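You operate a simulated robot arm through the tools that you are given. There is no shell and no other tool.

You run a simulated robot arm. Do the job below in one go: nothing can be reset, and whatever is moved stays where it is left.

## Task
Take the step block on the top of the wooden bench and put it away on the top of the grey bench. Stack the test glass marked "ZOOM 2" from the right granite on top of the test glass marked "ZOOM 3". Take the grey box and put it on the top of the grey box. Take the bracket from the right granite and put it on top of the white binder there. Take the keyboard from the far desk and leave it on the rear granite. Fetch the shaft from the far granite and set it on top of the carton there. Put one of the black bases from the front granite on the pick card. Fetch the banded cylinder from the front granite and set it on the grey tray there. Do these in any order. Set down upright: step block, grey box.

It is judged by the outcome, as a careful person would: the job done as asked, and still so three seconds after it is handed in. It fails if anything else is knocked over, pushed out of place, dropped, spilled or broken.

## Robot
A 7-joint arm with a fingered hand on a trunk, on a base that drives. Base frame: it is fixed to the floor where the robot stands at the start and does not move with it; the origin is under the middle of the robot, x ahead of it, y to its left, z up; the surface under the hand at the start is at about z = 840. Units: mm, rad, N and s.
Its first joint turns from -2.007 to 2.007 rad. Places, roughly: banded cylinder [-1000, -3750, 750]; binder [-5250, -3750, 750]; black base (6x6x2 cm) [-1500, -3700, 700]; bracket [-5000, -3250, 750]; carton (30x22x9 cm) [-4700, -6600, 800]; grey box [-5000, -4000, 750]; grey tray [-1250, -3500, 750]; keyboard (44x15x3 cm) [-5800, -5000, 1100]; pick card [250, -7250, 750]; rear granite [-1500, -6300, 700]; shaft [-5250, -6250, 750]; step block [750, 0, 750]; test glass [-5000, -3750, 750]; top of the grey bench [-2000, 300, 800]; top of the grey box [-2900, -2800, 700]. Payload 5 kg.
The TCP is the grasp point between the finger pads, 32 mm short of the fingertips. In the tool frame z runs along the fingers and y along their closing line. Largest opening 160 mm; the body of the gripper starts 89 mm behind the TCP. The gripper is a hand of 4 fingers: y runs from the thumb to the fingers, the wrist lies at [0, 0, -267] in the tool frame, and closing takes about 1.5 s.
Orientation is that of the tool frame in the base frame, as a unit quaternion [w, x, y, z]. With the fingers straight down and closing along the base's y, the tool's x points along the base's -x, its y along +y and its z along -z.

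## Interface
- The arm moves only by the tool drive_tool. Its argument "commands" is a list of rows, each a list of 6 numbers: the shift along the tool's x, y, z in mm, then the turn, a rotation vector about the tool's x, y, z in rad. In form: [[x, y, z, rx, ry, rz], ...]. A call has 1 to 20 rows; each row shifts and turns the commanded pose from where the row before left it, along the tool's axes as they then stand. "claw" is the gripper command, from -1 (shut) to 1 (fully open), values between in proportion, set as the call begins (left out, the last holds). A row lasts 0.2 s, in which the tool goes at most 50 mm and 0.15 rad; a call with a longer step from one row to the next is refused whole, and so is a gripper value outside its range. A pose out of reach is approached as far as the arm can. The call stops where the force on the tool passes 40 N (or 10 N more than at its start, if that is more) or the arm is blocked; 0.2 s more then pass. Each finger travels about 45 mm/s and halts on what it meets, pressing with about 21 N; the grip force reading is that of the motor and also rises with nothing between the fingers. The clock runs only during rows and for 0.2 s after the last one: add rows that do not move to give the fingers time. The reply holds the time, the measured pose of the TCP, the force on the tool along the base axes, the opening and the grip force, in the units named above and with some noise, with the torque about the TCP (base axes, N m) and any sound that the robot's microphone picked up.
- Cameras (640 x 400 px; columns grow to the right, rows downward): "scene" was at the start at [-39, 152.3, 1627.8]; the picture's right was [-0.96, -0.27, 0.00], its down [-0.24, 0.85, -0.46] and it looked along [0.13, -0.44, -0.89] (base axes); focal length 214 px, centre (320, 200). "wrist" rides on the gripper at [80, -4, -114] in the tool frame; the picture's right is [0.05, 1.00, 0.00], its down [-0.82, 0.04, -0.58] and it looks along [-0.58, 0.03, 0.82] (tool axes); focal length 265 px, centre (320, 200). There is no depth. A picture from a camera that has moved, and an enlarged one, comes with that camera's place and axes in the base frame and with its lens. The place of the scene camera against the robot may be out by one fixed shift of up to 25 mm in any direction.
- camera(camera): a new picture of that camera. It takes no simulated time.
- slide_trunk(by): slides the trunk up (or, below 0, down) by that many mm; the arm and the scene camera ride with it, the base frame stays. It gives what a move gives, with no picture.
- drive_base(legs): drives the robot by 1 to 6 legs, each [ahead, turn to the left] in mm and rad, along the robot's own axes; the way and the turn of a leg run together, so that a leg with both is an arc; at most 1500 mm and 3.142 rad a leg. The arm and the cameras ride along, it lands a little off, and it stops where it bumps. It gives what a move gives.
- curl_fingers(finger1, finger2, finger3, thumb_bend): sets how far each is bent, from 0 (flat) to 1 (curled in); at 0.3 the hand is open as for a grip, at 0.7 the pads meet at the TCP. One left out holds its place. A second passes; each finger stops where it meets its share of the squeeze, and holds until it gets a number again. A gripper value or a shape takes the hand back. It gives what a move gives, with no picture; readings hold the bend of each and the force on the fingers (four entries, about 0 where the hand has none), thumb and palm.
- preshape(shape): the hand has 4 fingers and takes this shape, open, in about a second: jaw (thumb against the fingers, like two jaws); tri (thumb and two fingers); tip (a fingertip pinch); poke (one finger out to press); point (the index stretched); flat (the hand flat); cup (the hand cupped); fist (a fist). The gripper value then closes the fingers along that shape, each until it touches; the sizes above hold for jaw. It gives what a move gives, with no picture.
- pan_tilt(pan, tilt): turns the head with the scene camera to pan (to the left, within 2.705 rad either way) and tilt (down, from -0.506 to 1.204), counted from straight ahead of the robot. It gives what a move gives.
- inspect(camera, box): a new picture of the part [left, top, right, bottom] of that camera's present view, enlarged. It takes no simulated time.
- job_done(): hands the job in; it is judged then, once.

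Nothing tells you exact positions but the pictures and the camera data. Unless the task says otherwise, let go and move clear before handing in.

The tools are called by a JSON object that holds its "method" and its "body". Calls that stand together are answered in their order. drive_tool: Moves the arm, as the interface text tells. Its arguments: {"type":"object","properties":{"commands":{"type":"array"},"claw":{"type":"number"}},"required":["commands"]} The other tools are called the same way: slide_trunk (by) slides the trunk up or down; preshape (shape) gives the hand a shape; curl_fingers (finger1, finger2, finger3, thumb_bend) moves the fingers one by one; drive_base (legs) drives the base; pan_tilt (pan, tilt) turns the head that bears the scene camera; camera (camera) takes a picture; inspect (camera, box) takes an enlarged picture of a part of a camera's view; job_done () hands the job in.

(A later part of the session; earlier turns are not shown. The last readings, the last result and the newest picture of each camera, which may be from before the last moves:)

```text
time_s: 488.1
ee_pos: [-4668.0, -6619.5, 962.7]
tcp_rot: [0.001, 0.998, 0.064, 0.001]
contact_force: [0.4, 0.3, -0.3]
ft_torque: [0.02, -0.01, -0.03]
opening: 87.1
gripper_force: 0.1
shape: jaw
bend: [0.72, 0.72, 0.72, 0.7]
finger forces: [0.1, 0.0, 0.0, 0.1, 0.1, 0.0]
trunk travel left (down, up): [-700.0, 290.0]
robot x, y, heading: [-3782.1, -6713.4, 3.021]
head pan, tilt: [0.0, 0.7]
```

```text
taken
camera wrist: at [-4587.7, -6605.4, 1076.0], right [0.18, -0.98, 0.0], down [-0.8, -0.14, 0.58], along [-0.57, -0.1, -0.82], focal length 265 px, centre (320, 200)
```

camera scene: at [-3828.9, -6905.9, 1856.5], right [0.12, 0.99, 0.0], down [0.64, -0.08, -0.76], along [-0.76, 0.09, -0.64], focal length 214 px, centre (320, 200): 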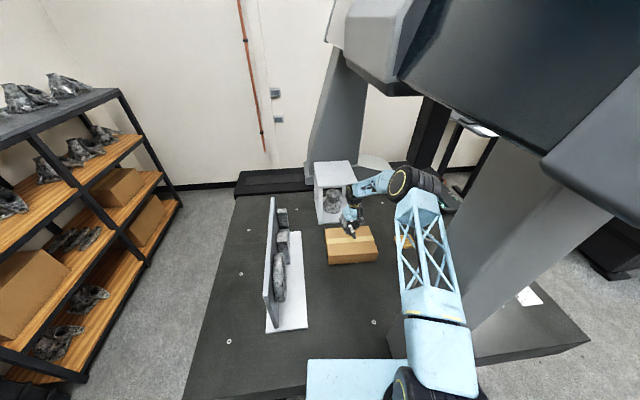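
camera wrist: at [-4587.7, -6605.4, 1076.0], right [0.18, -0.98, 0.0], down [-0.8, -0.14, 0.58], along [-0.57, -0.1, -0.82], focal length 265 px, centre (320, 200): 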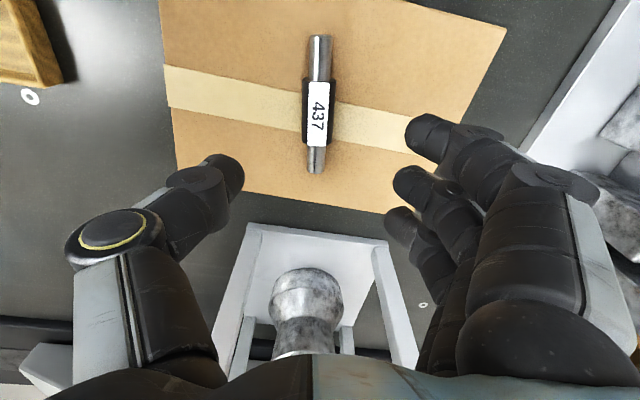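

The shaft rests on the carton. Retracting and heading to the right granite.

{"method": "drive_tool", "body": {"commands": [[42.3, 20.4, 0, 0, 0, 0], [42.3, 20.4, 0, 0, 0, 0], [42.3, 20.4, 0, 0, 0, 0], [42.3, 20.4, 0, 0, 0, 0], [42.3, 20.4, 0, 0, 0, 0], [42.3, 20.4, 0, 0, 0, 0], [42.3, 20.4, 0, 0, 0, 0], [42.3, 10, 0, 0, 0, 0], [42.3, 0, 0, 0, 0, 0], [0, 0, 0, 0, 0, 0]], "claw": 1}}

{"method": "drive_base", "body": {"legs": [[-330, 0], [0, -1.45], [1500, 0], [100, 0]]}}

{"method": "drive_base", "body": {"legs": [[0, 1.57], [1200, 0], [0, -1.57]]}}

{"method": "pan_tilt", "body": {"pan": 0, "tilt": 0.6}}

{"method": "camera", "body": {"camera": "scene"}}

```text
time_s: 490.3
ee_pos: [-4268.4, -6722.8, 959.4]
tcp_rot: [0.003, 0.998, 0.062, 0.001]
contact_force: [-0.1, 0.1, -0.1]
ft_torque: [-0.01, -0.01, 0.02]
opening: 160.1
gripper_force: 0.1
shape: jaw
bend: [0.3, 0.3, 0.3, 0.3]
finger forces: [0.0, 0.1, 0.0, 0.0, 0.0, 0.1]
trunk travel left (down, up): [-700.0, 290.0]
robot x, y, heading: [-3783.4, -6711.2, 3.022]
head pan, tilt: [0.0, 0.7]
```

```text
time_s: 504.0
ee_pos: [-3517.5, -4672.5, 961.1]
tcp_rot: [0.0, 0.789, -0.615, 0.001]
contact_force: [0.6, 0.0, -0.1]
ft_torque: [-0.02, -0.01, -0.02]
opening: 159.9
gripper_force: 0.1
shape: jaw
bend: [0.3, 0.3, 0.3, 0.3]
finger forces: [0.1, 0.1, 0.1, 0.0, 0.0, 0.1]
trunk travel left (down, up): [-700.0, 290.0]
robot x, y, heading: [-3444.1, -5160.1, 1.566]
head pan, tilt: [0.0, 0.7]
```

```text
time_s: 518.1
ee_pos: [-4718.9, -4713.3, 962.5]
tcp_rot: [0.0, 0.796, -0.606, 0.0]
contact_force: [0.4, -0.6, -0.1]
ft_torque: [-0.02, 0.05, -0.01]
opening: 160.2
gripper_force: 0.2
shape: jaw
bend: [0.3, 0.3, 0.3, 0.3]
finger forces: [0.0, 0.0, 0.1, 0.0, 0.1, 0.0]
trunk travel left (down, up): [-700.0, 290.0]
robot x, y, heading: [-4632.7, -5196.3, 1.588]
head pan, tilt: [0.0, 0.7]
```

```text
time_s: 518.8
ee_pos: [-4717.3, -4714.1, 961.1]
tcp_rot: [0.0, 0.796, -0.606, 0.0]
contact_force: [-0.1, 0.1, 0.3]
ft_torque: [-0.05, -0.02, -0.01]
opening: 159.8
gripper_force: 0.1
shape: jaw
bend: [0.3, 0.3, 0.3, 0.3]
finger forces: [0.0, 0.0, 0.1, 0.1, 0.0, 0.0]
trunk travel left (down, up): [-700.0, 290.0]
robot x, y, heading: [-4636.0, -5194.2, 1.595]
head pan, tilt: [0.0, 0.6]
```

```text
taken
camera scene: at [-4835.6, -5160.9, 1865.9], right [1.0, 0.02, 0.0], down [0.01, -0.57, -0.82], along [-0.02, 0.82, -0.57], focal length 214 px, centre (320, 200)
```

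scene: 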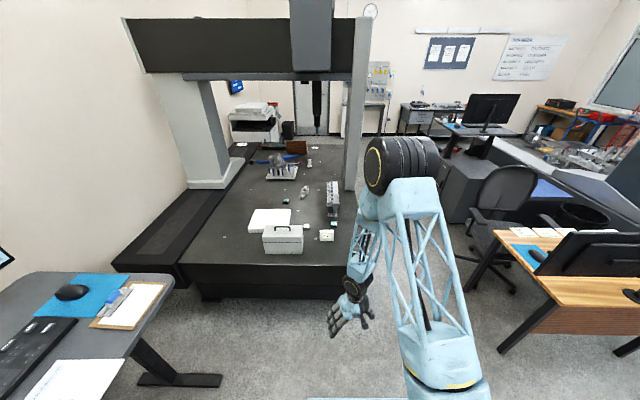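

{"method": "inspect", "body": {"camera": "scene", "box": [210, 130, 370, 280]}}

{"method": "inspect", "body": {"camera": "scene", "box": [240, 200, 350, 270]}}

```text
2.67 times, centred on (290, 205) of scene
camera zoom: at [-4835.6, -5160.9, 1865.9], right [1.0, 0.02, 0.0], down [0.01, -0.57, -0.82], along [-0.02, 0.82, -0.57], focal length 572 px, centre (400, 187)
```

zoom: 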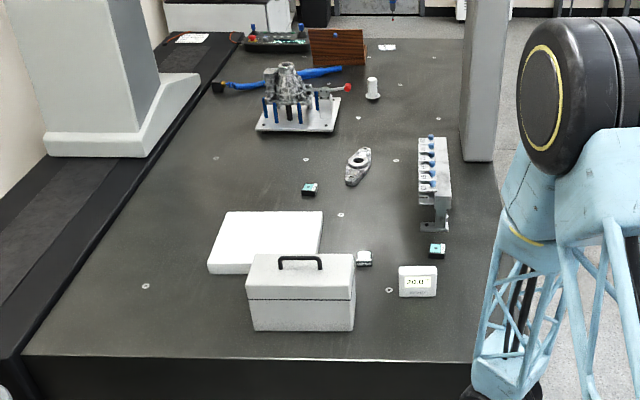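

```text
5.71 times, centred on (295, 235) of scene
camera zoom: at [-4835.6, -5160.9, 1865.9], right [1.0, 0.02, 0.0], down [0.01, -0.57, -0.82], along [-0.02, 0.82, -0.57], focal length 1226 px, centre (463, 0)
```

zoom: 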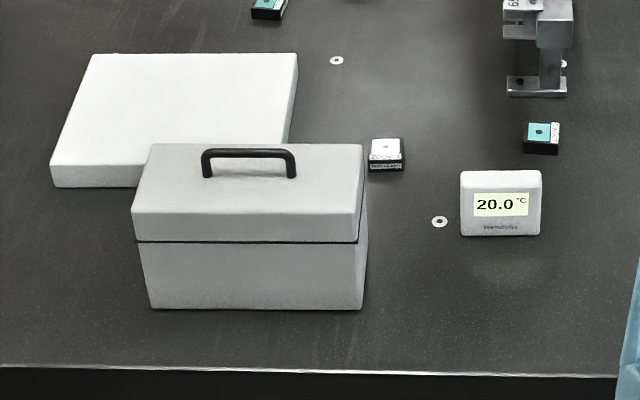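

The right granite shows the grey toolbox, white binder, small test glasses and the casting-like bracket beyond. I'll raise the hand and move in from the south edge.

{"method": "drive_tool", "body": {"commands": [[0, 0, -40, 0, 0, 0], [0, 0, -40, 0, 0, 0], [0, 0, -30, 0, 0, 0], [0, 0, 0, 0, 0, 0]]}}

{"method": "drive_base", "body": {"legs": [[0, 0.37], [700, 0], [0, -0.39]]}}

{"method": "camera", "body": {"camera": "scene"}}

{"method": "camera", "body": {"camera": "wrist"}}

```text
time_s: 519.8
ee_pos: [-4719.6, -4711.4, 1073.5]
tcp_rot: [0.0, 0.796, -0.606, 0.0]
contact_force: [-1.0, -0.6, 0.8]
ft_torque: [0.0, -0.02, -0.01]
opening: 159.8
gripper_force: 0.0
shape: jaw
bend: [0.3, 0.3, 0.3, 0.3]
finger forces: [0.0, 0.0, 0.0, 0.0, 0.0, 0.0]
trunk travel left (down, up): [-700.0, 290.0]
robot x, y, heading: [-4634.5, -5198.6, 1.595]
head pan, tilt: [0.0, 0.6]
```

```text
time_s: 526.0
ee_pos: [-5007.0, -4075.3, 1073.4]
tcp_rot: [0.0, 0.802, -0.597, 0.0]
contact_force: [0.6, -0.2, 0.2]
ft_torque: [0.01, 0.04, 0.02]
opening: 159.9
gripper_force: 0.0
shape: jaw
bend: [0.3, 0.3, 0.3, 0.3]
finger forces: [0.0, 0.1, 0.1, 0.1, 0.0, 0.0]
trunk travel left (down, up): [-700.0, 290.0]
robot x, y, heading: [-4917.9, -4555.9, 1.61]
head pan, tilt: [0.0, 0.6]
```

```text
taken
camera scene: at [-5114.5, -4526.3, 1865.9], right [1.0, 0.04, 0.0], down [0.02, -0.56, -0.82], along [-0.03, 0.82, -0.57], focal length 214 px, centre (320, 200)
```

scene: 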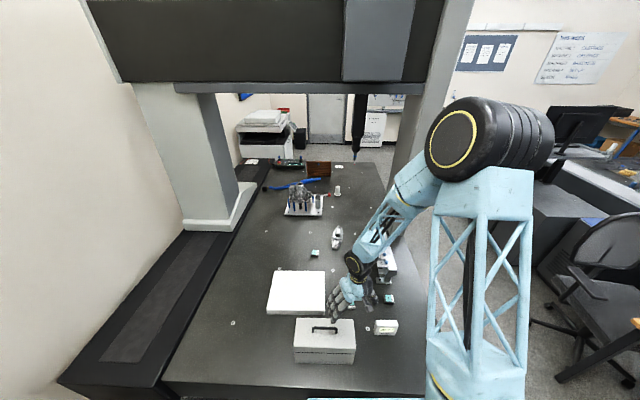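

```text
taken
camera wrist: at [-4979.0, -4149.8, 1187.1], right [-0.94, -0.33, 0.0], down [-0.27, 0.77, 0.58], along [-0.19, 0.54, -0.82], focal length 265 px, centre (320, 200)
```

wrist: 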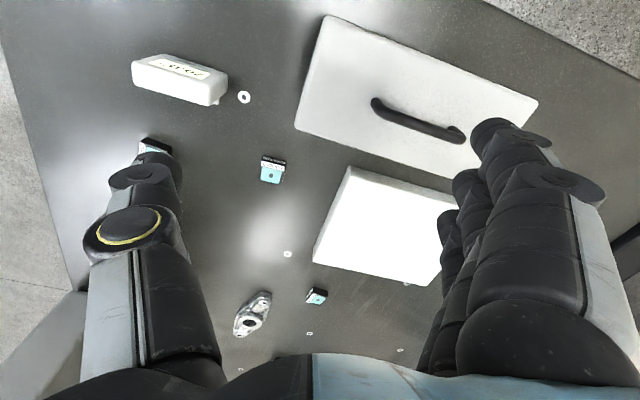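

{"method": "inspect", "body": {"camera": "wrist", "box": [240, 140, 310, 200]}}

{"method": "inspect", "body": {"camera": "wrist", "box": [285, 270, 355, 320]}}

{"method": "inspect", "body": {"camera": "wrist", "box": [120, 120, 200, 170]}}

{"method": "inspect", "body": {"camera": "scene", "box": [290, 210, 410, 310]}}

```text
6.67 times, centred on (275, 170) of wrist
camera zoom: at [-4979.0, -4149.8, 1187.1], right [-0.94, -0.33, 0.0], down [-0.27, 0.77, 0.58], along [-0.19, 0.54, -0.82], focal length 1769 px, centre (620, 400)
```

zoom: 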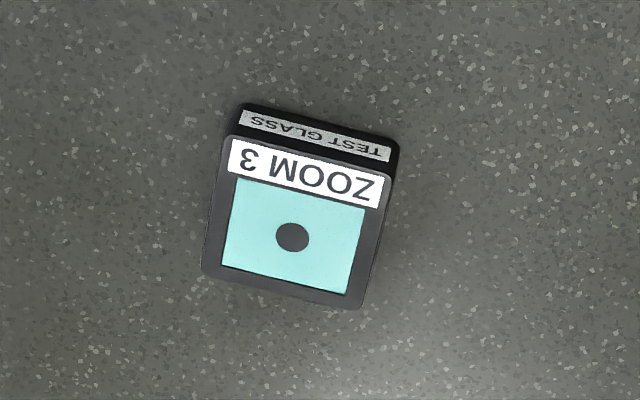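

```text
8.00 times, centred on (320, 295) of wrist
camera zoom: at [-4979.0, -4149.8, 1187.1], right [-0.94, -0.33, 0.0], down [-0.27, 0.77, 0.58], along [-0.19, 0.54, -0.82], focal length 2123 px, centre (320, -560)
```

zoom: 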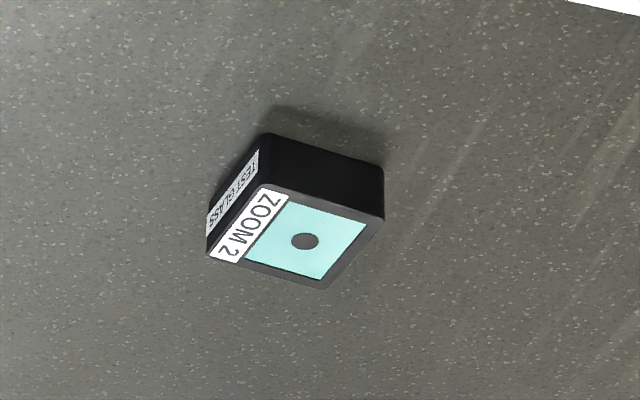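

```text
8.00 times, centred on (160, 145) of wrist
camera zoom: at [-4979.0, -4149.8, 1187.1], right [-0.94, -0.33, 0.0], down [-0.27, 0.77, 0.58], along [-0.19, 0.54, -0.82], focal length 2123 px, centre (1600, 640)
```

zoom: 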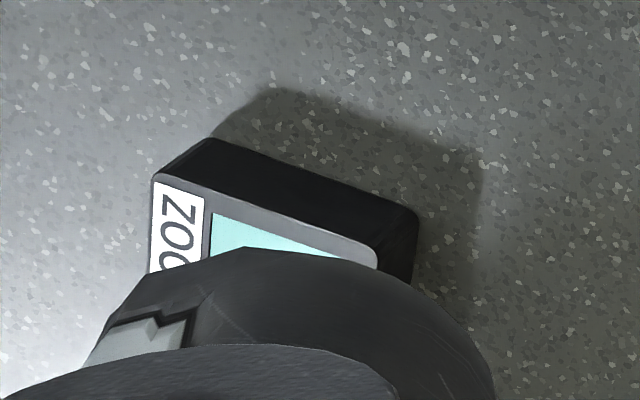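

```text
4.00 times, centred on (350, 260) of scene
camera zoom: at [-5114.5, -4526.3, 1865.9], right [1.0, 0.04, 0.0], down [0.02, -0.56, -0.82], along [-0.03, 0.82, -0.57], focal length 858 px, centre (200, -40)
```

zoom: 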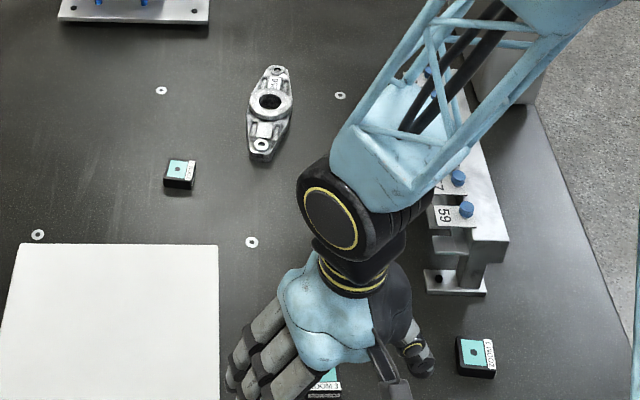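

ZOOM 3 is at about (−4973, −3872); ZOOM 2 at about (−5198, −3505); bracket near (−5032, −3378); binder centre near (−5248, −3832). Driving in over the edge.

{"method": "drive_base", "body": {"legs": [[235, 0]]}}

{"method": "drive_tool", "body": {"commands": [[0, 0, 0, 0, 0, -0.128], [0, 0, 0, 0, 0, -0.128], [0, 0, 0, 0, 0, -0.128], [0, 0, 0, 0, 0, -0.128], [0, 0, 0, 0, 0, -0.128], [0, 0, 0, 0, 0, 0]]}}

{"method": "camera", "body": {"camera": "wrist"}}

{"method": "camera", "body": {"camera": "scene"}}

```text
time_s: 527.5
ee_pos: [-5012.8, -3935.0, 1074.7]
tcp_rot: [0.0, 0.8, -0.6, -0.001]
contact_force: [-0.5, -0.8, 0.2]
ft_torque: [0.08, -0.03, -0.03]
opening: 159.7
gripper_force: 0.1
shape: jaw
bend: [0.3, 0.3, 0.3, 0.3]
finger forces: [0.1, 0.1, 0.1, 0.0, 0.0, 0.0]
trunk travel left (down, up): [-700.0, 290.0]
robot x, y, heading: [-4918.8, -4415.5, 1.609]
head pan, tilt: [0.0, 0.6]
stopped in leg 1: the robot was blocked; the commanded pose is now the measured one
```

```text
time_s: 528.9
ee_pos: [-5011.7, -3930.6, 1072.3]
tcp_rot: [0.0, 0.948, -0.318, -0.001]
contact_force: [-0.1, 0.1, -0.6]
ft_torque: [0.03, -0.01, -0.01]
opening: 159.9
gripper_force: 0.1
shape: jaw
bend: [0.3, 0.3, 0.3, 0.3]
finger forces: [0.0, 0.1, 0.0, 0.1, 0.0, 0.0]
trunk travel left (down, up): [-700.0, 290.0]
robot x, y, heading: [-4923.5, -4417.3, 1.613]
head pan, tilt: [0.0, 0.6]
```

```text
taken
camera wrist: at [-4944.4, -3975.0, 1186.3], right [-0.56, -0.83, 0.0], down [-0.68, 0.46, 0.58], along [-0.48, 0.32, -0.82], focal length 265 px, centre (320, 200)
```

wrist: 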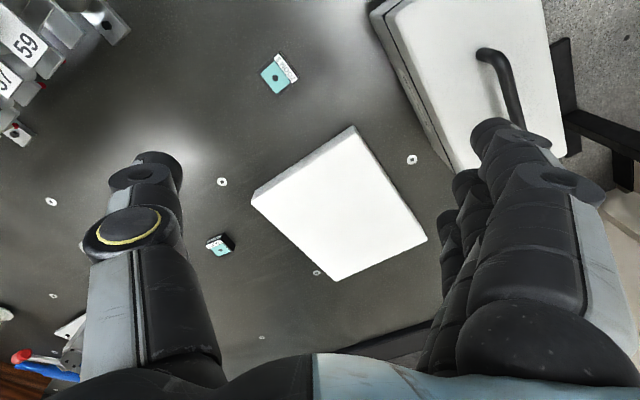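

```text
taken
camera scene: at [-5121.6, -4383.0, 1865.9], right [1.0, 0.04, 0.0], down [0.02, -0.56, -0.83], along [-0.03, 0.82, -0.56], focal length 214 px, centre (320, 200)
```

scene: 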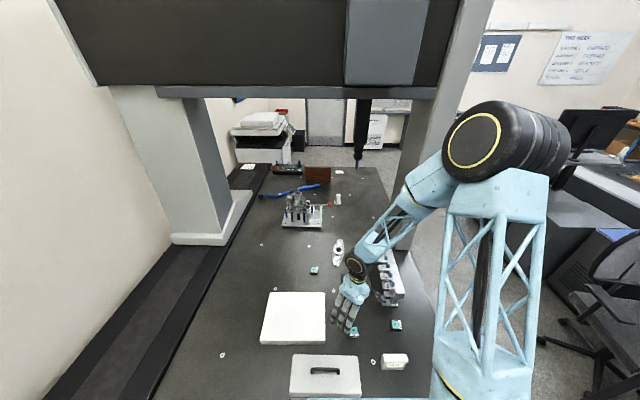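

Blocked short of the bracket from this side. The east side of this granite gives better reach to everything; I'll go round there.

{"method": "drive_base", "body": {"legs": [[-480, 0], [0, -1.61], [750, 0]]}}

{"method": "drive_base", "body": {"legs": [[0, 1.571], [1050, 0]]}}

{"method": "pan_tilt", "body": {"pan": 0.9, "tilt": 0.6}}

{"method": "camera", "body": {"camera": "scene"}}

```text
time_s: 539.6
ee_pos: [-3651.8, -4876.3, 1072.6]
tcp_rot: [-0.001, -0.405, 0.914, 0.001]
contact_force: [-0.3, 0.5, -0.1]
ft_torque: [0.01, 0.02, 0.0]
opening: 159.8
gripper_force: 0.1
shape: jaw
bend: [0.3, 0.3, 0.3, 0.3]
finger forces: [0.0, 0.1, 0.0, 0.1, 0.1, 0.1]
trunk travel left (down, up): [-700.0, 290.0]
robot x, y, heading: [-4143.7, -4923.0, -0.051]
head pan, tilt: [0.0, 0.6]
```

```text
time_s: 549.0
ee_pos: [-4110.2, -3404.7, 1072.4]
tcp_rot: [0.001, 0.928, -0.372, 0.0]
contact_force: [0.4, -0.3, 0.8]
ft_torque: [-0.03, 0.0, 0.03]
opening: 159.8
gripper_force: 0.0
shape: jaw
bend: [0.3, 0.3, 0.3, 0.3]
finger forces: [0.0, 0.1, 0.1, 0.1, 0.1, 0.1]
trunk travel left (down, up): [-700.0, 290.0]
robot x, y, heading: [-4075.3, -3895.7, 1.497]
head pan, tilt: [0.0, 0.6]
```

```text
time_s: 550.2
ee_pos: [-4109.1, -3405.3, 1071.4]
tcp_rot: [0.001, 0.929, -0.371, -0.001]
contact_force: [0.1, 1.1, -0.9]
ft_torque: [0.0, -0.01, 0.03]
opening: 160.0
gripper_force: 0.1
shape: jaw
bend: [0.3, 0.3, 0.3, 0.3]
finger forces: [0.0, 0.0, 0.0, 0.1, 0.1, 0.0]
trunk travel left (down, up): [-700.0, 290.0]
robot x, y, heading: [-4072.1, -3894.8, 1.493]
head pan, tilt: [0.901, 0.6]
```

```text
taken
camera scene: at [-4342.6, -3869.8, 1865.9], right [0.68, 0.73, 0.0], down [0.41, -0.38, -0.82], along [-0.6, 0.56, -0.57], focal length 214 px, centre (320, 200)
```

scene: 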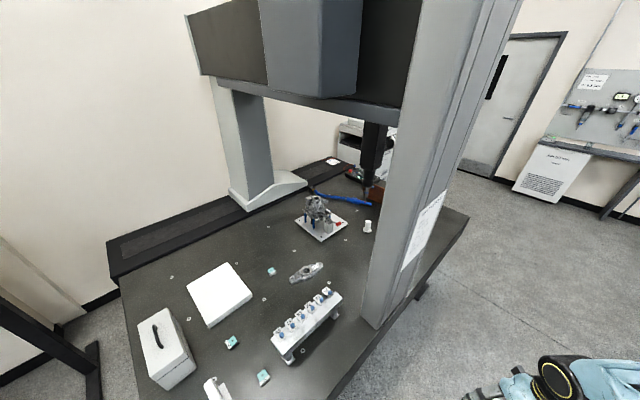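

Very clear view from here. Turning to face west and moving up to the edge.

{"method": "drive_base", "body": {"legs": [[0, 1.645], [260, 0]]}}

{"method": "pan_tilt", "body": {"pan": 0, "tilt": 0.8}}

{"method": "camera", "body": {"camera": "scene"}}

{"method": "camera", "body": {"camera": "wrist"}}

```text
time_s: 556.1
ee_pos: [-4764.7, -3980.1, 1072.6]
tcp_rot: [0.001, 0.901, 0.434, -0.001]
contact_force: [0.1, -0.8, 0.9]
ft_torque: [-0.03, 0.07, 0.02]
opening: 160.1
gripper_force: 0.1
shape: jaw
bend: [0.3, 0.3, 0.3, 0.3]
finger forces: [0.0, 0.0, 0.0, 0.1, 0.0, 0.1]
trunk travel left (down, up): [-700.0, 290.0]
robot x, y, heading: [-4279.9, -3897.8, -3.128]
head pan, tilt: [0.901, 0.6]
stopped in leg 2: the robot was blocked; the commanded pose is now the measured one
```

```text
time_s: 557.3
ee_pos: [-4767.6, -3979.8, 1071.6]
tcp_rot: [0.002, 0.901, 0.434, 0.0]
contact_force: [0.5, 0.5, -0.2]
ft_torque: [0.01, -0.04, 0.0]
opening: 160.0
gripper_force: 0.0
shape: jaw
bend: [0.3, 0.3, 0.3, 0.3]
finger forces: [0.0, 0.0, 0.0, 0.0, 0.1, 0.0]
trunk travel left (down, up): [-700.0, 290.0]
robot x, y, heading: [-4282.6, -3896.8, -3.126]
head pan, tilt: [0.0, 0.799]
```

```text
taken
camera scene: at [-4296.0, -4092.5, 1849.0], right [-0.02, 1.0, 0.0], down [0.72, 0.01, -0.7], along [-0.7, -0.01, -0.72], focal length 214 px, centre (320, 200)
```

scene: 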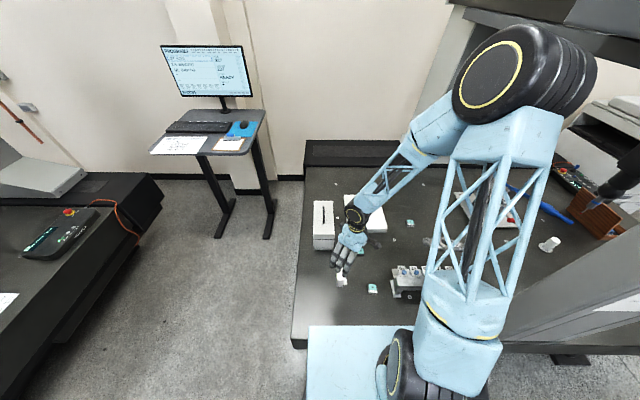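

```text
taken
camera wrist: at [-4719.9, -3913.4, 1185.5], right [0.81, -0.58, 0.0], down [-0.48, -0.66, 0.58], along [-0.33, -0.47, -0.82], focal length 265 px, centre (320, 200)
```

wrist: 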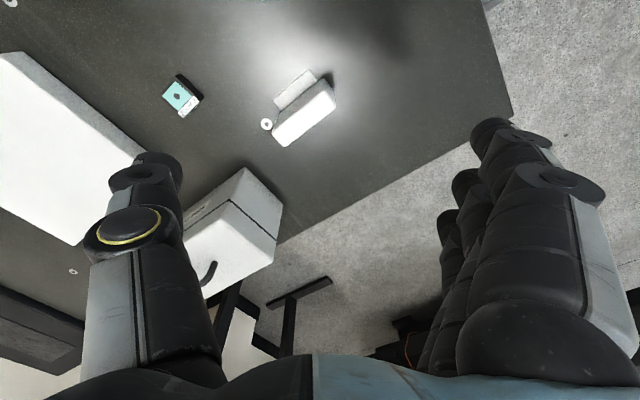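

Shifting about 200 mm north for a better reach to ZOOM 2.

{"method": "drive_base", "body": {"legs": [[-40, 0], [0, -1.585], [200, 0], [0, 1.571]]}}

{"method": "drive_base", "body": {"legs": [[60, 0]]}}

{"method": "camera", "body": {"camera": "wrist"}}

{"method": "camera", "body": {"camera": "scene"}}

```text
time_s: 564.5
ee_pos: [-4459.2, -3265.5, 1071.3]
tcp_rot: [0.002, 0.982, -0.188, 0.007]
contact_force: [13.8, 3.0, -0.2]
ft_torque: [-0.01, 0.14, 0.66]
opening: 159.5
gripper_force: 0.0
shape: jaw
bend: [0.3, 0.3, 0.33, 0.3]
finger forces: [0.0, 0.1, 13.4, 0.0, 0.1, 0.1]
trunk travel left (down, up): [-700.0, 290.0]
robot x, y, heading: [-4244.4, -3701.3, 1.866]
head pan, tilt: [0.0, 0.799]
stopped in leg 4: the force on the tool passed its limit at 58 N (the readings are from after the stop); the commanded pose is now the measured one
```

```text
time_s: 565.4
ee_pos: [-4456.8, -3256.8, 1069.8]
tcp_rot: [0.006, 0.983, -0.185, 0.014]
contact_force: [12.0, -1.0, 3.9]
ft_torque: [-0.28, 0.32, 0.87]
opening: 159.9
gripper_force: 0.0
shape: jaw
bend: [0.3, 0.3, 0.31, 0.3]
finger forces: [0.0, 0.1, 12.4, 0.0, 0.1, 0.0]
trunk travel left (down, up): [-700.0, 290.0]
robot x, y, heading: [-4246.5, -3694.7, 1.865]
head pan, tilt: [0.0, 0.799]
stopped in leg 1: the force on the tool passed its limit at 58 N (the readings are from after the stop); the commanded pose is now the measured one
```

```text
taken
camera wrist: at [-4382.0, -3279.7, 1185.3], right [-0.32, -0.95, 0.01], down [-0.79, 0.27, 0.55], along [-0.53, 0.17, -0.83], focal length 265 px, centre (320, 200)
```

wrist: 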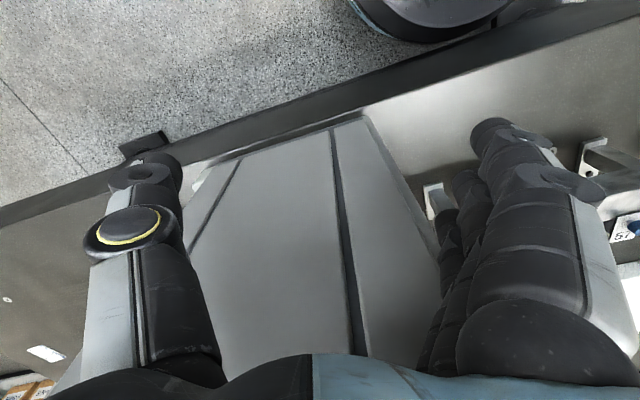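

```text
taken
camera scene: at [-4443.8, -3719.2, 1849.2], right [0.96, 0.29, 0.0], down [0.21, -0.69, -0.7], along [-0.2, 0.67, -0.72], focal length 214 px, centre (320, 200)
```

scene: 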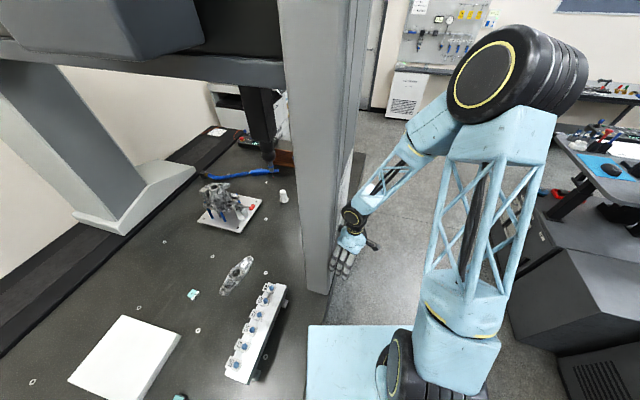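

My hand met the CMM column. Turning back, pulling the hand in, and retrying slightly further south.

{"method": "drive_base", "body": {"legs": [[0, -0.3], [-120, 0]]}}

{"method": "camera", "body": {"camera": "scene"}}

```text
time_s: 567.6
ee_pos: [-4327.7, -3338.8, 1070.8]
tcp_rot: [0.007, 0.946, -0.324, 0.012]
contact_force: [-0.5, 0.0, 0.9]
ft_torque: [0.05, 0.05, 0.01]
opening: 159.9
gripper_force: 0.0
shape: jaw
bend: [0.3, 0.3, 0.3, 0.3]
finger forces: [0.0, 0.0, 0.0, 0.1, 0.0, 0.0]
trunk travel left (down, up): [-700.0, 290.0]
robot x, y, heading: [-4241.4, -3810.7, 1.541]
head pan, tilt: [0.0, 0.799]
```

```text
taken
camera scene: at [-4441.1, -3779.1, 1849.2], right [1.0, -0.03, 0.0], down [-0.02, -0.72, -0.7], along [0.02, 0.7, -0.72], focal length 214 px, centre (320, 200)
```

scene: 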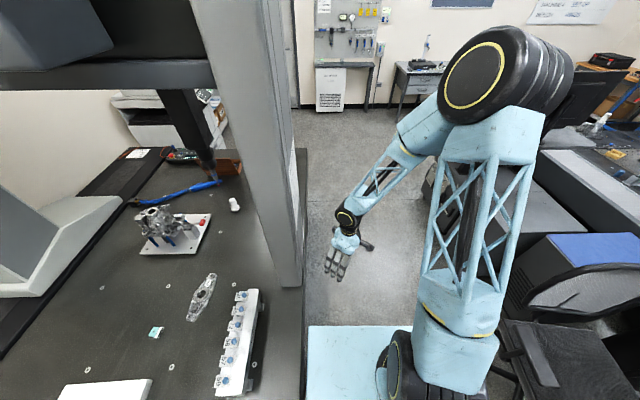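

{"method": "drive_tool", "body": {"commands": [[25, 15, 0, 0.0056, -0.027, 0], [25, 15, 0, 0, 0, 0], [0, 0, 0, 0, 0, 0]]}}

{"method": "drive_base", "body": {"legs": [[0, 0.9]]}}

{"method": "drive_base", "body": {"legs": [[0, 0.7]]}}

{"method": "drive_base", "body": {"legs": [[50, 0]]}}

{"method": "camera", "body": {"camera": "wrist"}}

{"method": "camera", "body": {"camera": "scene"}}

```text
time_s: 568.4
ee_pos: [-4306.6, -3393.2, 1070.6]
tcp_rot: [0.001, 0.946, -0.324, 0.001]
contact_force: [0.6, 0.0, 0.4]
ft_torque: [-0.03, 0.01, -0.02]
opening: 160.0
gripper_force: 0.1
shape: jaw
bend: [0.3, 0.3, 0.3, 0.3]
finger forces: [0.1, 0.0, 0.0, 0.0, 0.1, 0.0]
trunk travel left (down, up): [-700.0, 290.0]
robot x, y, heading: [-4243.2, -3815.4, 1.545]
head pan, tilt: [0.0, 0.799]
```

```text
time_s: 571.2
ee_pos: [-4611.2, -3601.8, 1071.8]
tcp_rot: [-0.001, 0.993, 0.121, 0.002]
contact_force: [-0.3, -0.2, 0.7]
ft_torque: [0.02, 0.0, -0.03]
opening: 160.3
gripper_force: 0.0
shape: jaw
bend: [0.3, 0.3, 0.3, 0.3]
finger forces: [0.0, 0.1, 0.0, 0.0, 0.1, 0.0]
trunk travel left (down, up): [-700.0, 290.0]
robot x, y, heading: [-4245.3, -3813.9, 2.445]
head pan, tilt: [0.0, 0.799]
```

```text
time_s: 573.5
ee_pos: [-4660.8, -3885.6, 1071.2]
tcp_rot: [-0.001, 0.894, 0.448, 0.001]
contact_force: [0.6, 0.1, -0.5]
ft_torque: [-0.01, 0.03, 0.03]
opening: 159.9
gripper_force: 0.0
shape: jaw
bend: [0.3, 0.3, 0.3, 0.3]
finger forces: [0.0, 0.0, 0.1, 0.0, 0.1, 0.0]
trunk travel left (down, up): [-700.0, 290.0]
robot x, y, heading: [-4241.4, -3811.1, 3.135]
head pan, tilt: [0.0, 0.799]
```

```text
time_s: 574.6
ee_pos: [-4699.9, -3885.0, 1071.3]
tcp_rot: [0.0, 0.894, 0.447, 0.0]
contact_force: [1.0, 0.1, -0.7]
ft_torque: [-0.02, 0.08, 0.0]
opening: 160.2
gripper_force: 0.0
shape: jaw
bend: [0.3, 0.3, 0.3, 0.3]
finger forces: [0.0, 0.1, 0.1, 0.1, 0.1, 0.1]
trunk travel left (down, up): [-700.0, 290.0]
robot x, y, heading: [-4280.8, -3814.7, 3.131]
head pan, tilt: [0.0, 0.799]
stopped in leg 1: the robot was blocked; the commanded pose is now the measured one
```

```text
taken
camera wrist: at [-4653.4, -3817.4, 1185.3], right [0.83, -0.56, 0.0], down [-0.45, -0.68, 0.58], along [-0.32, -0.48, -0.82], focal length 265 px, centre (320, 200)
```

wrist: 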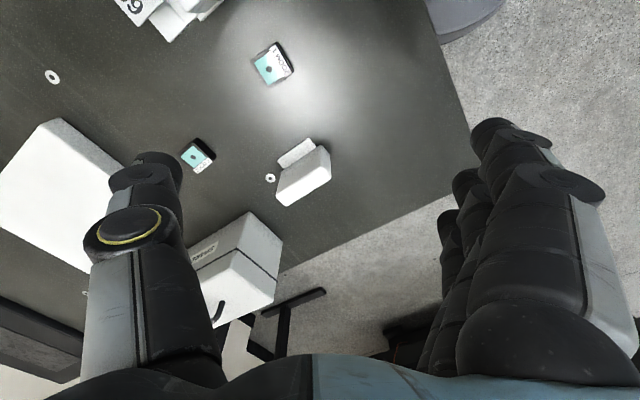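

```text
taken
camera scene: at [-4297.9, -4005.1, 1849.2], right [0.01, 1.0, 0.0], down [0.72, -0.01, -0.7], along [-0.7, 0.01, -0.72], focal length 214 px, centre (320, 200)
```

scene: 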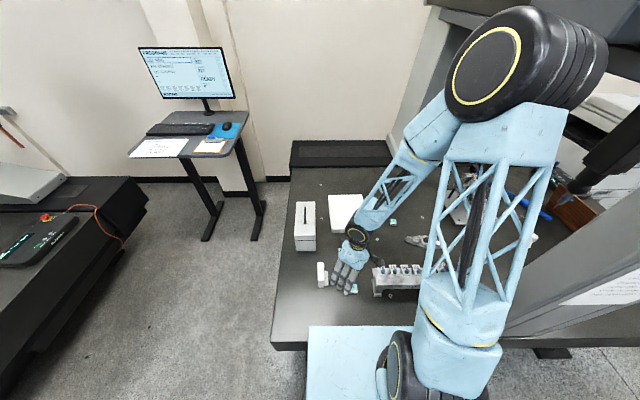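

{"method": "inspect", "body": {"camera": "wrist", "box": [165, 125, 235, 185]}}

{"method": "inspect", "body": {"camera": "wrist", "box": [235, 30, 315, 95]}}

```text
6.67 times, centred on (200, 155) of wrist
camera zoom: at [-4653.4, -3817.4, 1185.3], right [0.83, -0.56, 0.0], down [-0.45, -0.68, 0.58], along [-0.32, -0.48, -0.82], focal length 1769 px, centre (1120, 500)
```

zoom: 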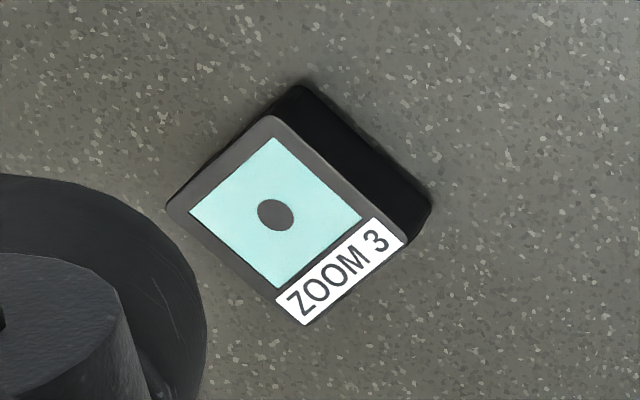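

```text
6.15 times, centred on (275, 62) of wrist
camera zoom: at [-4653.4, -3817.4, 1185.3], right [0.83, -0.56, 0.0], down [-0.45, -0.68, 0.58], along [-0.32, -0.48, -0.82], focal length 1633 px, centre (597, 1046)
```

zoom: 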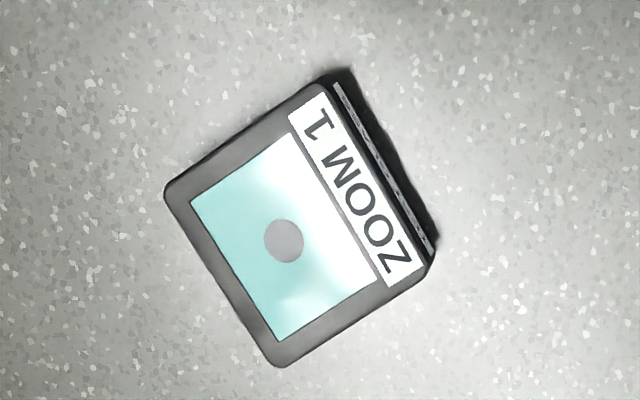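

ZOOM 3 is at (−4979, −3874), square with the axes. Now moving the hand toward ZOOM 2.

{"method": "drive_tool", "body": {"commands": [[-3.7, -48, 6, 0, 0, 0], [-3.7, -48, 6, 0, 0, 0], [-3.7, -48, 6, 0, 0, 0], [-3.7, -48, 6, 0, 0, 0], [-3.7, -48, 6, 0, 0, 0], [-3.7, -48, 6, 0, 0, 0], [-3.7, -48, 6, 0, 0, 0], [-3.7, -48, 6, 0, 0, 0], [-3.7, -48, 6, 0, 0, 0], [-3.7, -48, 6, 0, 0, 0], [0, 0, 0, 0, 0, 0]]}}

{"method": "camera", "body": {"camera": "wrist"}}

{"method": "camera", "body": {"camera": "scene"}}

```text
time_s: 577.0
ee_pos: [-5110.6, -3627.7, 1014.1]
tcp_rot: [0.0, 0.894, 0.448, 0.001]
contact_force: [-0.2, 0.1, 0.2]
ft_torque: [0.03, 0.04, -0.01]
opening: 159.8
gripper_force: 0.0
shape: jaw
bend: [0.3, 0.3, 0.3, 0.3]
finger forces: [0.1, 0.0, 0.0, 0.0, 0.0, 0.1]
trunk travel left (down, up): [-700.0, 290.0]
robot x, y, heading: [-4282.4, -3810.6, 3.135]
head pan, tilt: [0.0, 0.799]
```

```text
taken
camera wrist: at [-5064.2, -3559.9, 1127.7], right [0.83, -0.56, 0.0], down [-0.46, -0.68, 0.58], along [-0.32, -0.48, -0.82], focal length 265 px, centre (320, 200)
```

wrist: 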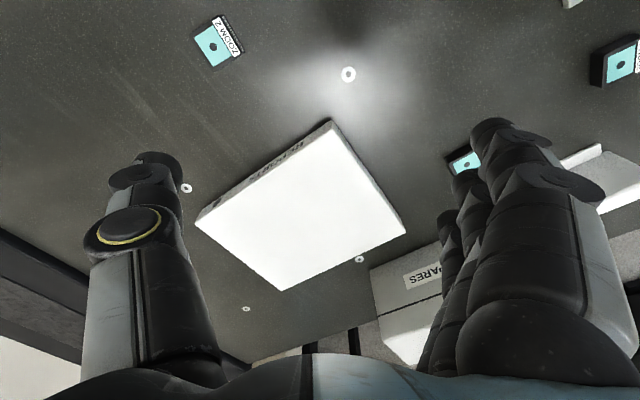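

```text
taken
camera scene: at [-4300.6, -4005.2, 1849.1], right [0.01, 1.0, 0.0], down [0.72, -0.01, -0.7], along [-0.7, 0.01, -0.72], focal length 214 px, centre (320, 200)
```

scene: 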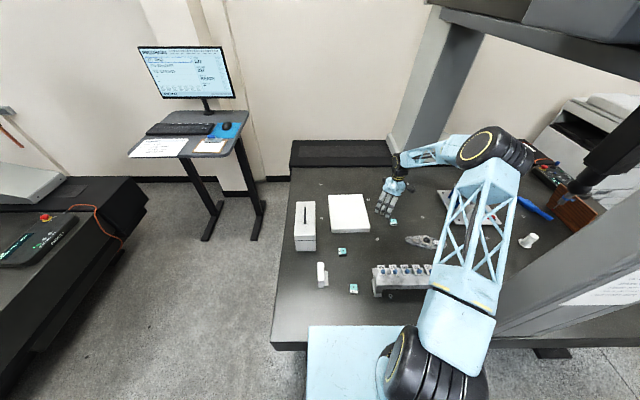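

{"method": "inspect", "body": {"camera": "wrist", "box": [180, 5, 260, 75]}}

```text
5.71 times, centred on (220, 40) of wrist
camera zoom: at [-5064.2, -3559.9, 1127.7], right [0.83, -0.56, 0.0], down [-0.46, -0.68, 0.58], along [-0.32, -0.48, -0.82], focal length 1517 px, centre (891, 1114)
```

zoom: 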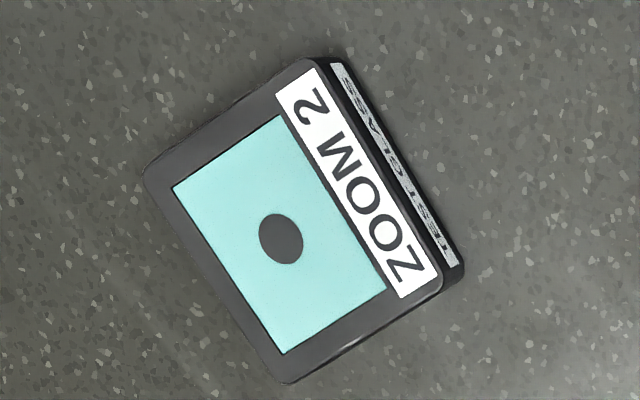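

ZOOM 2 centre ≈ (−5197, −3512), yawed −7°. Aligning the hand and moving over it.

{"method": "drive_tool", "body": {"commands": [[0, 0, 0, 0, 0, 0.1318], [0, 0, 0, 0, 0, 0.1318], [0, 0, 0, 0, 0, 0.1318], [0, 0, 0, 0, 0, 0.1318], [0, 0, 0, 0, 0, 0.1318], [0, 0, 0, 0, 0, 0.1318], [0, 0, 0, 0, 0, 0.1318], [0, 0, 0, 0, 0, 0.1318], [-33.4, -34.7, 0, 0, 0, 0], [-33.4, -34.7, 0, 0, 0, 0], [-33.4, -34.7, 0, 0, 0, 0], [0, 0, 45, 0, 0, 0], [0, 0, 45, 0, 0, 0], [0, 0, 45, 0, 0, 0], [0, 0, 30, 0, 0, 0], [0, 0, 0, 0, 0, 0]]}}

{"method": "camera", "body": {"camera": "wrist"}}

```text
time_s: 580.4
ee_pos: [-5194.0, -3510.5, 845.0]
tcp_rot: [0.001, 0.998, -0.063, 0.001]
contact_force: [-0.6, -0.6, -0.2]
ft_torque: [0.03, 0.03, -0.02]
opening: 160.1
gripper_force: 0.0
shape: jaw
bend: [0.3, 0.3, 0.3, 0.3]
finger forces: [0.0, 0.1, 0.1, 0.0, 0.1, 0.1]
trunk travel left (down, up): [-700.0, 290.0]
robot x, y, heading: [-4281.0, -3815.1, 3.131]
head pan, tilt: [0.0, 0.799]
```

```text
taken
camera wrist: at [-5112.6, -3515.9, 959.1], right [-0.07, -1.0, 0.0], down [-0.82, 0.06, 0.58], along [-0.57, 0.04, -0.82], focal length 265 px, centre (320, 200)
```

wrist: 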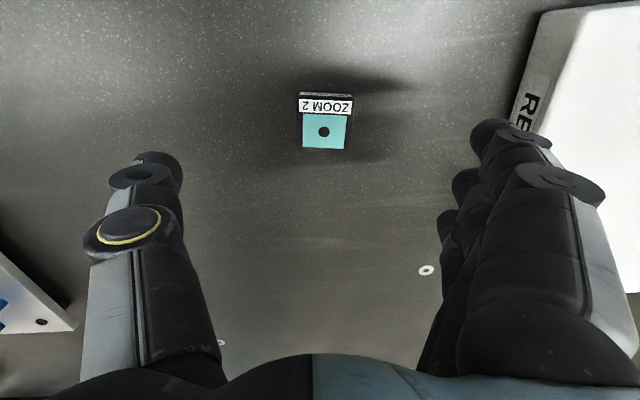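

{"method": "drive_tool", "body": {"commands": [[0, 3.5, 35, 0, 0, 0], [0, 0, 35, 0, 0, 0], [0, 0, 18, 0, 0, 0], [0, 0, 8, 0, 0, 0], [0, 0, 0, 0, 0, 0]]}}

{"method": "camera", "body": {"camera": "wrist"}}

```text
time_s: 581.6
ee_pos: [-5195.2, -3515.8, 748.6]
tcp_rot: [0.001, 0.998, -0.063, 0.001]
contact_force: [-0.1, -0.5, 0.1]
ft_torque: [-0.01, 0.01, -0.02]
opening: 160.0
gripper_force: 0.2
shape: jaw
bend: [0.3, 0.3, 0.3, 0.3]
finger forces: [0.0, 0.1, 0.0, 0.0, 0.0, 0.0]
trunk travel left (down, up): [-700.0, 290.0]
robot x, y, heading: [-4280.0, -3811.1, 3.137]
head pan, tilt: [0.0, 0.799]
```

```text
taken
camera wrist: at [-5114.5, -3521.0, 861.8], right [-0.07, -1.0, 0.0], down [-0.82, 0.06, 0.58], along [-0.57, 0.04, -0.82], focal length 265 px, centre (320, 200)
```

wrist: 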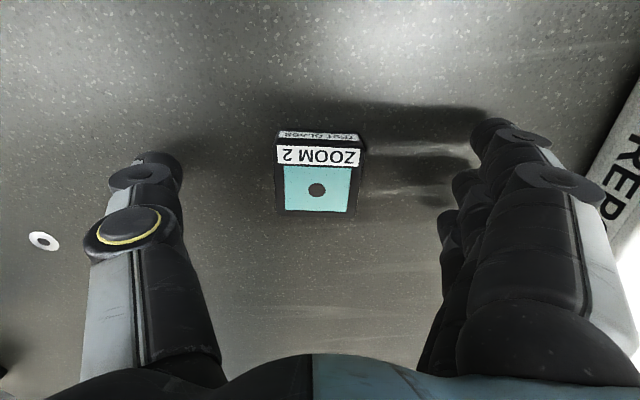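

{"method": "drive_tool", "body": {"commands": [[0, -1, 2, 0, 0, 0], [0, 0, 0, 0, 0, 0], [0, 0, 0, 0, 0, 0], [0, 0, 0, 0, 0, 0], [0, 0, 0, 0, 0, 0], [0, 0, 0, 0, 0, 0], [0, 0, 0, 0, 0, 0], [0, 0, 0, 0, 0, 0], [0, 0, 0, 0, 0, 0], [0, 0, 0, 0, 0, 0], [0, 0, 0, 0, 0, 0], [0, 0, 0, 0, 0, 0]], "claw": -1}}

{"method": "camera", "body": {"camera": "wrist"}}

{"method": "drive_tool", "body": {"commands": [[0, 0, -5, 0, 0, 0], [0, 0, -10, 0, 0, 0], [0, 0, -25, 0, 0, 0], [0, 0, -40, 0, 0, 0], [0, 0, 0, 0, 0, 0]]}}

{"method": "camera", "body": {"camera": "wrist"}}

```text
time_s: 584.2
ee_pos: [-5195.4, -3514.3, 746.9]
tcp_rot: [0.0, 0.998, -0.063, 0.0]
contact_force: [0.0, 0.0, 0.2]
ft_torque: [0.0, -0.02, -0.03]
opening: 42.9
gripper_force: 21.1
shape: jaw
bend: [0.73, 0.73, 0.73, 0.7]
finger forces: [5.5, 6.4, 6.6, 0.1, 18.8, 0.0]
trunk travel left (down, up): [-700.0, 290.0]
robot x, y, heading: [-4283.9, -3809.2, 3.134]
head pan, tilt: [0.0, 0.799]
```

```text
taken
camera wrist: at [-5113.7, -3519.7, 860.3], right [-0.07, -1.0, 0.0], down [-0.82, 0.06, 0.58], along [-0.57, 0.04, -0.82], focal length 265 px, centre (320, 200)
```

wrist: 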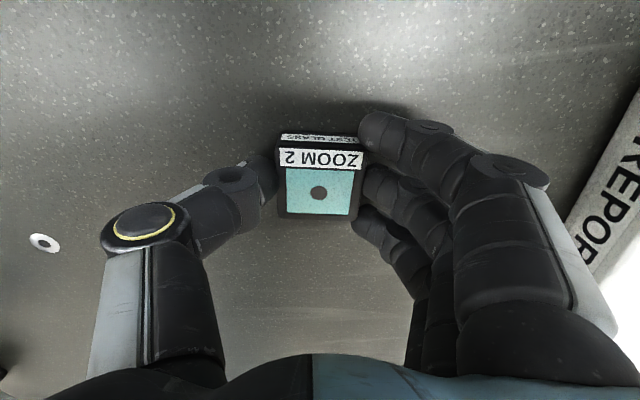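

```text
time_s: 585.4
ee_pos: [-5193.2, -3511.8, 824.7]
tcp_rot: [0.0, 0.998, -0.062, 0.001]
contact_force: [-0.6, -0.3, -1.0]
ft_torque: [0.01, -0.02, -0.04]
opening: 43.0
gripper_force: 21.5
shape: jaw
bend: [0.73, 0.73, 0.73, 0.7]
finger forces: [5.6, 6.5, 6.8, 0.0, 18.8, 0.0]
trunk travel left (down, up): [-700.0, 290.0]
robot x, y, heading: [-4283.0, -3814.7, 3.13]
head pan, tilt: [0.0, 0.799]
```

```text
taken
camera wrist: at [-5113.4, -3517.4, 938.3], right [-0.07, -1.0, 0.0], down [-0.82, 0.06, 0.58], along [-0.57, 0.04, -0.82], focal length 265 px, centre (320, 200)
```

wrist: 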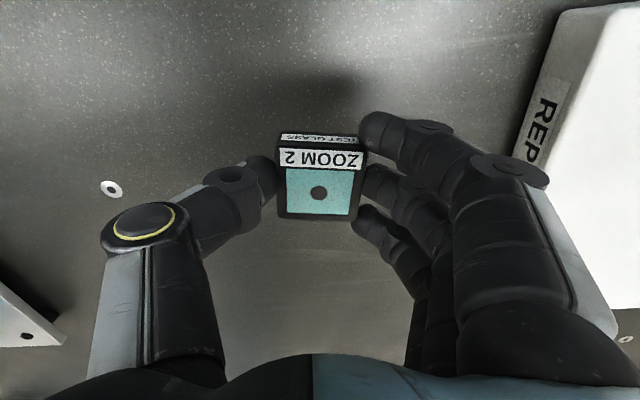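

Glass is held squarely. Turning to ZOOM 3's orientation and moving over it.

{"method": "drive_tool", "body": {"commands": [[0, 0, -30, 0, 0, -0.07], [0, 0, -20, 0, 0, -0.067], [23.4, 40.4, 0, 0, 0, 0], [23.4, 40.4, 0, 0, 0, 0], [23.4, 40.4, 0, 0, 0, 0], [23.4, 40.4, 0, 0, 0, 0], [23.4, 40.4, 0, 0, 0, 0], [23.4, 40.4, 0, 0, 0, 0], [23.4, 40.4, 0, 0, 0, 0], [23.4, 40.4, 0, 0, 0, 0], [20, 35, 0, 0, 0, 0], [0, 0, 0, 0, 0, 0]]}}

{"method": "camera", "body": {"camera": "wrist"}}

```text
time_s: 588.0
ee_pos: [-4986.3, -3869.2, 877.4]
tcp_rot: [0.001, 1.0, 0.005, 0.001]
contact_force: [-0.3, -0.4, -1.1]
ft_torque: [0.02, 0.0, -0.05]
opening: 42.4
gripper_force: 21.0
shape: jaw
bend: [0.73, 0.73, 0.73, 0.7]
finger forces: [5.4, 6.8, 7.1, 0.1, 19.0, 0.0]
trunk travel left (down, up): [-700.0, 290.0]
robot x, y, heading: [-4280.4, -3814.8, 3.129]
head pan, tilt: [0.0, 0.799]
```

```text
taken
camera wrist: at [-4904.2, -3863.0, 990.9], right [0.06, -1.0, 0.0], down [-0.82, -0.05, 0.58], along [-0.58, -0.04, -0.82], focal length 265 px, centre (320, 200)
```

wrist: 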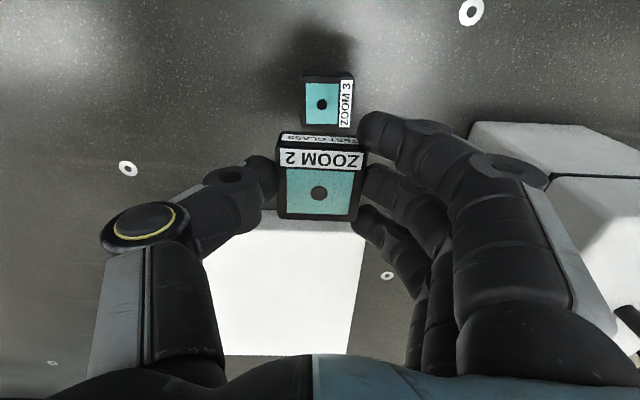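

Aligned; fine-tuning by (+9, −5) mm and lowering.

{"method": "drive_tool", "body": {"commands": [[9.2, 5.4, 20, 0, 0, 0], [0, 0, 40, 0, 0, 0], [0, 0, 25, 0, 0, 0], [0, 0, 0, 0, 0, 0]]}}

{"method": "camera", "body": {"camera": "wrist"}}

{"method": "inspect", "body": {"camera": "scene", "box": [300, 200, 400, 300]}}

```text
time_s: 589.0
ee_pos: [-4976.3, -3876.5, 792.3]
tcp_rot: [0.0, 1.0, 0.004, 0.0]
contact_force: [0.7, -0.1, -1.0]
ft_torque: [0.0, 0.0, -0.01]
opening: 42.8
gripper_force: 21.4
shape: jaw
bend: [0.73, 0.73, 0.73, 0.7]
finger forces: [5.4, 6.8, 7.2, 0.0, 18.9, 0.0]
trunk travel left (down, up): [-700.0, 290.0]
robot x, y, heading: [-4281.6, -3811.7, 3.131]
head pan, tilt: [0.0, 0.799]
```

```text
taken
camera wrist: at [-4894.9, -3870.4, 906.1], right [0.06, -1.0, 0.0], down [-0.82, -0.05, 0.58], along [-0.57, -0.04, -0.82], focal length 265 px, centre (320, 200)
```

wrist: 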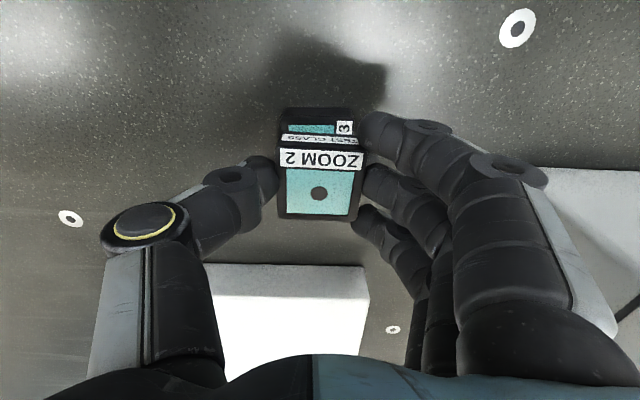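

```text
4.00 times, centred on (350, 250) of scene
camera zoom: at [-4300.9, -4005.1, 1849.0], right [0.01, 1.0, 0.0], down [0.72, -0.01, -0.7], along [-0.7, 0.01, -0.72], focal length 858 px, centre (200, 0)
```

zoom: 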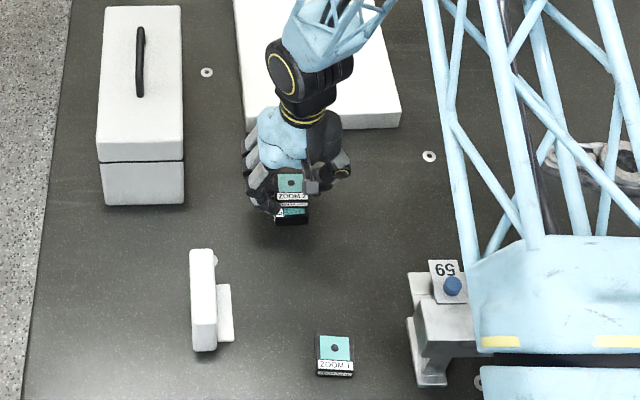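

Alignment within a few millimetres. Creeping down to contact.

{"method": "drive_tool", "body": {"commands": [[0, 0, 12, 0, 0, 0], [0, 0, 8, 0, 0, 0], [0, 0, 0, 0, 0, 0]]}}

{"method": "drive_tool", "body": {"commands": [[0, 0, 3, 0, 0, 0], [0, 0, 0, 0, 0, 0]]}}

{"method": "drive_tool", "body": {"commands": [[0, 0, 2, 0, 0, 0], [0, 0, 0, 0, 0, 0]]}}

{"method": "drive_tool", "body": {"commands": [[0, 0, 2, 0, 0, 0], [0, 0, 0, 0, 0, 0]]}}

```text
time_s: 589.8
ee_pos: [-4974.5, -3874.8, 773.1]
tcp_rot: [0.001, 1.0, 0.005, 0.0]
contact_force: [-0.5, -0.5, -0.5]
ft_torque: [-0.05, -0.01, 0.01]
opening: 42.7
gripper_force: 20.6
shape: jaw
bend: [0.73, 0.73, 0.73, 0.7]
finger forces: [5.4, 6.8, 7.1, 0.0, 18.7, 0.1]
trunk travel left (down, up): [-700.0, 290.0]
robot x, y, heading: [-4287.0, -3813.0, 3.132]
head pan, tilt: [0.0, 0.799]
```

```text
time_s: 590.4
ee_pos: [-4973.2, -3875.3, 769.5]
tcp_rot: [0.0, 1.0, 0.006, 0.001]
contact_force: [-0.6, -1.1, -1.5]
ft_torque: [0.0, -0.03, 0.02]
opening: 42.4
gripper_force: 21.2
shape: jaw
bend: [0.73, 0.73, 0.73, 0.7]
finger forces: [5.4, 6.8, 7.0, 0.0, 18.7, 0.0]
trunk travel left (down, up): [-700.0, 290.0]
robot x, y, heading: [-4281.5, -3813.4, 3.13]
head pan, tilt: [0.0, 0.799]
```

```text
time_s: 591.0
ee_pos: [-4973.8, -3873.5, 768.8]
tcp_rot: [0.0, 1.0, 0.005, 0.001]
contact_force: [-0.4, 0.1, 4.5]
ft_torque: [-0.04, 0.03, 0.02]
opening: 42.6
gripper_force: 21.2
shape: jaw
bend: [0.73, 0.73, 0.73, 0.7]
finger forces: [5.6, 7.0, 7.3, 0.1, 19.5, 0.0]
trunk travel left (down, up): [-700.0, 290.0]
robot x, y, heading: [-4279.3, -3813.0, 3.13]
head pan, tilt: [0.0, 0.799]
```

```text
time_s: 591.6
ee_pos: [-4975.1, -3874.1, 765.8]
tcp_rot: [0.0, 1.0, 0.004, 0.0]
contact_force: [-0.4, 0.6, 21.2]
ft_torque: [-0.09, 0.09, 0.03]
opening: 43.2
gripper_force: 21.4
shape: jaw
bend: [0.74, 0.74, 0.73, 0.71]
finger forces: [6.7, 8.8, 9.4, 0.0, 23.6, 0.1]
trunk travel left (down, up): [-700.0, 290.0]
robot x, y, heading: [-4282.1, -3812.2, 3.134]
head pan, tilt: [0.0, 0.799]
```

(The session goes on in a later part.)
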